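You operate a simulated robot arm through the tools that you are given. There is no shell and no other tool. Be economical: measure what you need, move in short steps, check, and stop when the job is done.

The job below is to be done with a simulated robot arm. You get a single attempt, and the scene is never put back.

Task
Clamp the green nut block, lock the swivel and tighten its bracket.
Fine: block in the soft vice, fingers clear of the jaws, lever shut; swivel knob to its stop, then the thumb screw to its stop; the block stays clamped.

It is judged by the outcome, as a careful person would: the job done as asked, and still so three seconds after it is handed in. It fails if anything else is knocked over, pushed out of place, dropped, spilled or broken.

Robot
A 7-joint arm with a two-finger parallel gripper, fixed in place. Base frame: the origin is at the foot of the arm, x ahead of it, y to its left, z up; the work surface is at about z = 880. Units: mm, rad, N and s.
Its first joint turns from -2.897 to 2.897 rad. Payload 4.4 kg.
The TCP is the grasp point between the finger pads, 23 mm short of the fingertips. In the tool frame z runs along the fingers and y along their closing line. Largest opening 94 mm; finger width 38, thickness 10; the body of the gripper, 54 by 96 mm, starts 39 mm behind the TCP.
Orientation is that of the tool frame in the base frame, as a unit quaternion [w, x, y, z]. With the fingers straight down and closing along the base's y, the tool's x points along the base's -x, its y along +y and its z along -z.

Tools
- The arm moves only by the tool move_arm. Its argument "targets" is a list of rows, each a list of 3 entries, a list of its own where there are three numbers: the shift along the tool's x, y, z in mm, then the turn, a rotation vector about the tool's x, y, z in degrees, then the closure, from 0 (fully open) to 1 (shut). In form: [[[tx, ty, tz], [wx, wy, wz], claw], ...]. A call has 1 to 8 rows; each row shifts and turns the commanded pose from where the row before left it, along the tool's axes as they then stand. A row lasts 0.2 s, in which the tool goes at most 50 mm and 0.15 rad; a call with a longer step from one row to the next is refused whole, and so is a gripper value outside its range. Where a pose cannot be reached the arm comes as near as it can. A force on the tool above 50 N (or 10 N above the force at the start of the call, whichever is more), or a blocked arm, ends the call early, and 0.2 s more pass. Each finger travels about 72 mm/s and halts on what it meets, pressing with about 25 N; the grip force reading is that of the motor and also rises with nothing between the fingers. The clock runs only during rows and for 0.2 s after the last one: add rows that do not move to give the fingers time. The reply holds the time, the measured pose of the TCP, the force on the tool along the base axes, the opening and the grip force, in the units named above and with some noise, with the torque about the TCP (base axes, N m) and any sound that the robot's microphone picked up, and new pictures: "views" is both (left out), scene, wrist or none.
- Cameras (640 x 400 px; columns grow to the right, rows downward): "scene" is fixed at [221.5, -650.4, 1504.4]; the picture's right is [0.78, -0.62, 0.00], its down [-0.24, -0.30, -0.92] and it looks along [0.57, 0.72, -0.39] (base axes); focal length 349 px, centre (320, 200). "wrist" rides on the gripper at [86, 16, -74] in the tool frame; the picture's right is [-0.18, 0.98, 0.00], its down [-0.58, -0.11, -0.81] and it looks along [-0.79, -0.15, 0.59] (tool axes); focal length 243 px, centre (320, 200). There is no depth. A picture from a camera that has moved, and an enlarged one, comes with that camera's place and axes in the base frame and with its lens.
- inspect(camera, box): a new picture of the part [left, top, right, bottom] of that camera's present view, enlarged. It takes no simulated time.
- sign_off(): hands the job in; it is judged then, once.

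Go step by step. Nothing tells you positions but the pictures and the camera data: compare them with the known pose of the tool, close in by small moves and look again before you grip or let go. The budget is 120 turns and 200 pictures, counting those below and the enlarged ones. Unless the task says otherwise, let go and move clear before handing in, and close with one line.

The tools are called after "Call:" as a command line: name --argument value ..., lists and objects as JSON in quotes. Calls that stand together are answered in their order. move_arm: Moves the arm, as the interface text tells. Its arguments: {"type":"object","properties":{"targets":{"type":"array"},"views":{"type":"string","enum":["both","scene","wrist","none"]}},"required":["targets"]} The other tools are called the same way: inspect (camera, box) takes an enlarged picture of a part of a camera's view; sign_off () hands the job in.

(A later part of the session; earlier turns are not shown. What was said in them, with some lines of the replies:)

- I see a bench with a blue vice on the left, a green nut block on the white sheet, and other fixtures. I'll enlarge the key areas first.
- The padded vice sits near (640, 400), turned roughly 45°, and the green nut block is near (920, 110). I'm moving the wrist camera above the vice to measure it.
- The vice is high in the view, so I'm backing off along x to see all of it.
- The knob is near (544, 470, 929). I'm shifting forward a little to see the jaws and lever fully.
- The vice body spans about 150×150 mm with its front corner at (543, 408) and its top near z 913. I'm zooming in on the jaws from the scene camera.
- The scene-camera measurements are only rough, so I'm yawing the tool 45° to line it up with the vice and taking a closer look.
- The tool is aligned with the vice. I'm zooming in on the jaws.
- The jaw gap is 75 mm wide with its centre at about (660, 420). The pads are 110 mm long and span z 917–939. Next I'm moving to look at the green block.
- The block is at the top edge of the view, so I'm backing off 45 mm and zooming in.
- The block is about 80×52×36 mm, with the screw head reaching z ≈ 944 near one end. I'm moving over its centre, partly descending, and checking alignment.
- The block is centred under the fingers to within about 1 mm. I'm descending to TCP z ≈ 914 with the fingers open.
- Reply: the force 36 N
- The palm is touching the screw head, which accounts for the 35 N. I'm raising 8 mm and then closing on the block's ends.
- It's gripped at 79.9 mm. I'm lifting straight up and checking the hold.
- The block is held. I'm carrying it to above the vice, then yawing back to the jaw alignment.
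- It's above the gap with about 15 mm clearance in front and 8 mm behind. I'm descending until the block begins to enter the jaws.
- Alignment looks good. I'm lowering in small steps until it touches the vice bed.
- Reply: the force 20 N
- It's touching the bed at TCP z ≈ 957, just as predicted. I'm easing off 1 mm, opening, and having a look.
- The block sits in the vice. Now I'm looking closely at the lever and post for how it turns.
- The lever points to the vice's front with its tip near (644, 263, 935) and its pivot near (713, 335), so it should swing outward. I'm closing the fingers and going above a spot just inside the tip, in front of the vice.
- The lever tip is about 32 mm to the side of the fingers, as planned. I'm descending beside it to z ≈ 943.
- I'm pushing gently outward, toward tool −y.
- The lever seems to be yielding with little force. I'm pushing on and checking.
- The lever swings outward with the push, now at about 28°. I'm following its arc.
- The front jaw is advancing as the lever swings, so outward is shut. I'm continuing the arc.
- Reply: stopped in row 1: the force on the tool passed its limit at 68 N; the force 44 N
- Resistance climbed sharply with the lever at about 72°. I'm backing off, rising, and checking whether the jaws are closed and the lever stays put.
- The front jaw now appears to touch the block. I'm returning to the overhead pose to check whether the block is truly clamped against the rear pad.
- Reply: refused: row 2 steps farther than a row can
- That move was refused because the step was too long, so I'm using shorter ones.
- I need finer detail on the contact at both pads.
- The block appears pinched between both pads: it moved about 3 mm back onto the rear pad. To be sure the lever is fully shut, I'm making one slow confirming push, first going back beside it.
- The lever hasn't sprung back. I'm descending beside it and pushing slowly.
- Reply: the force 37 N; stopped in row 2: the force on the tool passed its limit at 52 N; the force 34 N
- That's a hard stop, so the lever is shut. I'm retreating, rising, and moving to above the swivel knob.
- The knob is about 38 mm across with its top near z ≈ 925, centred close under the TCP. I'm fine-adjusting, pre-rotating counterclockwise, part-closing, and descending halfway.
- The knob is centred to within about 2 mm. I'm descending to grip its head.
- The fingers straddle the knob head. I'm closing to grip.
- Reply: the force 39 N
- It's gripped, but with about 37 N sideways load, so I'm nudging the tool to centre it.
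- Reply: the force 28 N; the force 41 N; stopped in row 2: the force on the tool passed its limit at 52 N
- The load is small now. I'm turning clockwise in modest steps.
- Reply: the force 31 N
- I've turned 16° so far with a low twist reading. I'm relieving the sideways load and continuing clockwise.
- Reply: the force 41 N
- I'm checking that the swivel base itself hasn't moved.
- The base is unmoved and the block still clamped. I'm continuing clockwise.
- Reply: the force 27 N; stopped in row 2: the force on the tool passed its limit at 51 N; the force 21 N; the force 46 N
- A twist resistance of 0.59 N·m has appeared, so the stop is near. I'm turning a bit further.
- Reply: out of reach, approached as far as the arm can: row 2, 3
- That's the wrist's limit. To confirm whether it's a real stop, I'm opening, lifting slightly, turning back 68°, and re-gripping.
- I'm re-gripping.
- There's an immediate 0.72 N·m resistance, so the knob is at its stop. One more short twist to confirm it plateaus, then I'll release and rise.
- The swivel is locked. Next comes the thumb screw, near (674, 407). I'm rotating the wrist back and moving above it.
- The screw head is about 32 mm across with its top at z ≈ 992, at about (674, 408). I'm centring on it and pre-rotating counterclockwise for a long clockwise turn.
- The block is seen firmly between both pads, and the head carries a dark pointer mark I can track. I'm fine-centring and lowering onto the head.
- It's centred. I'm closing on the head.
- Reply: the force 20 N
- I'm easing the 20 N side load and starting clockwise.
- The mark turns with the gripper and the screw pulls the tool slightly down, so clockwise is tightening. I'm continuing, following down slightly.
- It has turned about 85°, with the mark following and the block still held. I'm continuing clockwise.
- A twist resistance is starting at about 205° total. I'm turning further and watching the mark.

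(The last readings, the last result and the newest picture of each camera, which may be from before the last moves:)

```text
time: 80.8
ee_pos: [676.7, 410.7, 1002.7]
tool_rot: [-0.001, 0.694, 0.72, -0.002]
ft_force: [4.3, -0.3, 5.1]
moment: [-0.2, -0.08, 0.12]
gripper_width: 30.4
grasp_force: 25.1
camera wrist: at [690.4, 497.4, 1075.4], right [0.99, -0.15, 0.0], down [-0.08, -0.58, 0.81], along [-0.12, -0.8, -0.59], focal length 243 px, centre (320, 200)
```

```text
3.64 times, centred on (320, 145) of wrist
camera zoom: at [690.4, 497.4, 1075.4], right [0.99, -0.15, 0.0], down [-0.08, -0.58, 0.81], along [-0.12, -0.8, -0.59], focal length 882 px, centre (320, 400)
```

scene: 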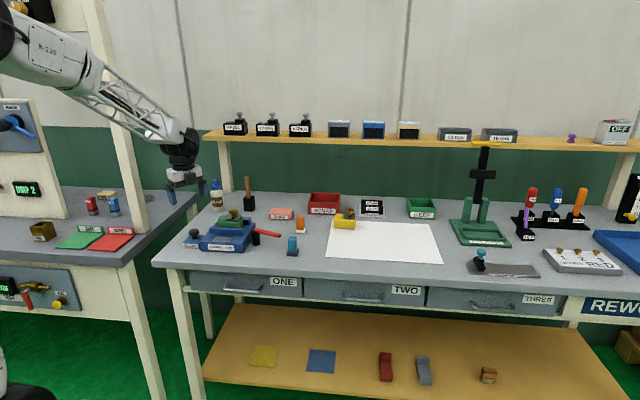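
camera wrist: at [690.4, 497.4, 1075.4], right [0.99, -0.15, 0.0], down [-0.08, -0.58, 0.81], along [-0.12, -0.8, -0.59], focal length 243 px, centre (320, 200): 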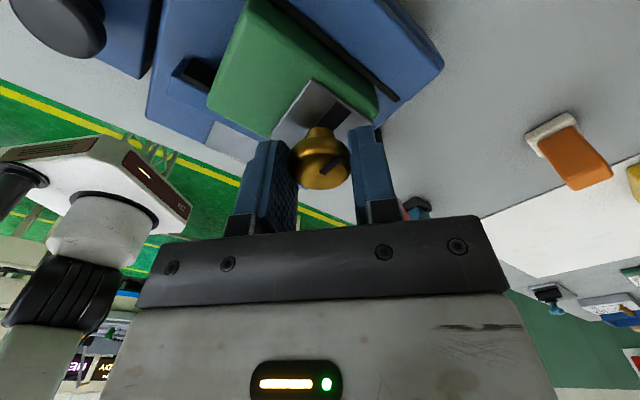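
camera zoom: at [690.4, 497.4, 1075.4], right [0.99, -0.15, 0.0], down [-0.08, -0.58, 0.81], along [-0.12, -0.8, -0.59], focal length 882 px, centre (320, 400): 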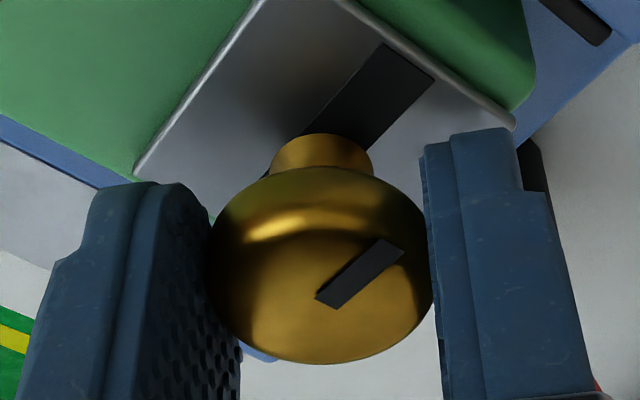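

The mark now lags the gripper and lies exactly along the plate's slot, pointing rearward. That's 180° from the start, so the screw is at its stop. One more twist to confirm it stays there.

Call:
move_arm --targets '[[[0, 0, 0], [0, 0, 5], 1], [[0, 0, 0], [0, 0, 5], 1], [[0, 0, 0], [0, 0, 5], 1], [[0, 0, 0], [0, 0, 0], 1]]' --views "none"

Call:
inspect --camera "wrist" --box '[260, 90, 380, 200]'

```text
time: 81.8
ee_pos: [677.8, 409.4, 1001.5]
tool_rot: [-0.001, 0.783, 0.622, -0.003]
ft_force: [11.0, 0.7, -2.9]
moment: [0.1, -0.31, 0.09]
gripper_width: 30.5
grasp_force: 25.4
```

```text
3.64 times, centred on (320, 145) of wrist
camera zoom: at [712.4, 491.6, 1075.6], right [0.92, -0.4, 0.0], down [-0.23, -0.54, 0.81], along [-0.33, -0.74, -0.59], focal length 882 px, centre (320, 400)
```

zoom: 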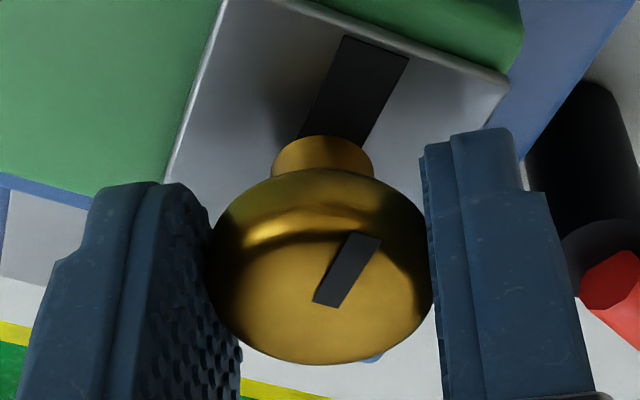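

The mark stayed along the slot, so the screw is at its stop. I'm releasing and rising clear.

Call:
move_arm --targets '[[[0, 0, 0], [0, 0, 0], 0.4], [[0, 0, 0], [0, 0, 0], 0.4], [[0, 0, -40], [0, 0, 0], 0.4], [[0, 0, -45], [0, 0, 0], 0.4], [[0, 0, -45], [0, 0, 0], 0.2], [[0, 0, 0], [0, 0, 0], 0.2]]' --views "both"

Call:
inspect --camera "scene" --box '[176, 180, 296, 260]'

Call:
inspect --camera "wrist" --box '[200, 0, 440, 150]'

```text
time: 83.2
ee_pos: [678.8, 410.6, 1132.7]
tool_rot: [-0.001, 0.782, 0.623, -0.004]
ft_force: [0.4, 0.0, 1.2]
moment: [0.0, 0.01, -0.04]
gripper_width: 75.0
grasp_force: 0.1
camera wrist: at [713.8, 492.8, 1206.4], right [0.92, -0.4, 0.0], down [-0.23, -0.54, 0.81], along [-0.33, -0.74, -0.59], focal length 243 px, centre (320, 200)
```

scene: 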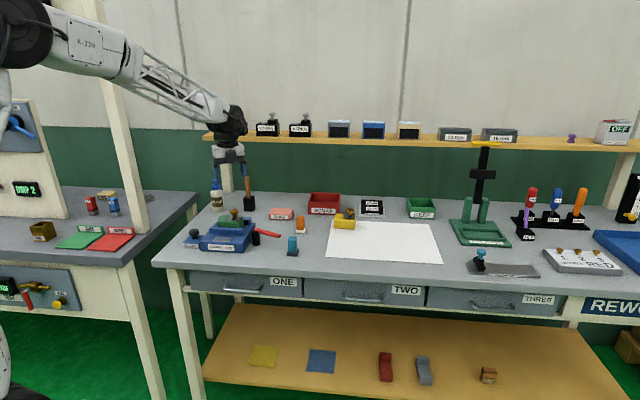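
wrist: 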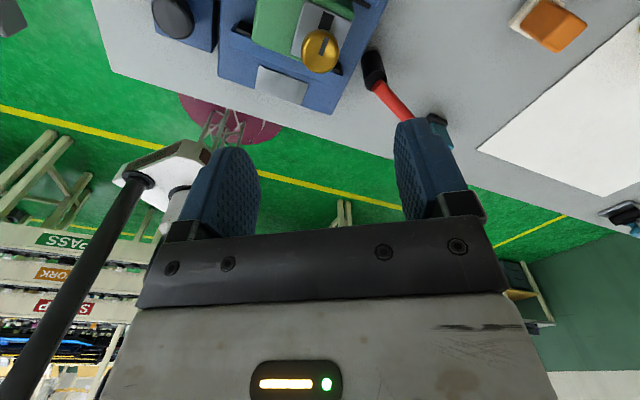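

```text
5.00 times, centred on (236, 220) of scene
camera zoom: at [221.5, -650.4, 1504.4], right [0.78, -0.62, 0.0], down [-0.24, -0.3, -0.92], along [0.57, 0.72, -0.39], focal length 1747 px, centre (740, 100)
```

zoom: 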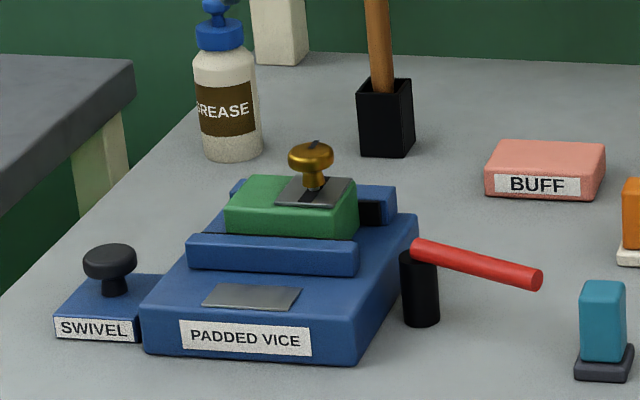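

```text
2.67 times, centred on (320, 75) of wrist
camera zoom: at [713.8, 492.8, 1206.4], right [0.92, -0.4, 0.0], down [-0.23, -0.54, 0.81], along [-0.33, -0.74, -0.59], focal length 647 px, centre (320, 533)
```

zoom: 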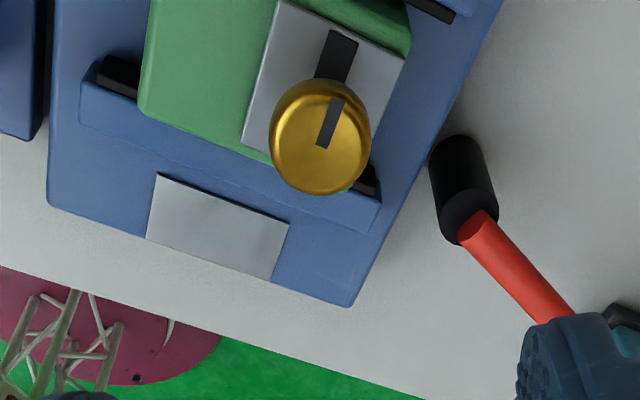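

Everything is in place: block pinched between the pads, lever shut, knob and screw at their stops, gripper clear, nothing else disturbed. I'm handing it in.

Call:
sign_off

```text
The job is handed in.
```

The green nut block is clamped in the padded vice with the lever shut, and the swivel knob and then the thumb screw were turned clockwise to their stops; I handed it in with the gripper clear.
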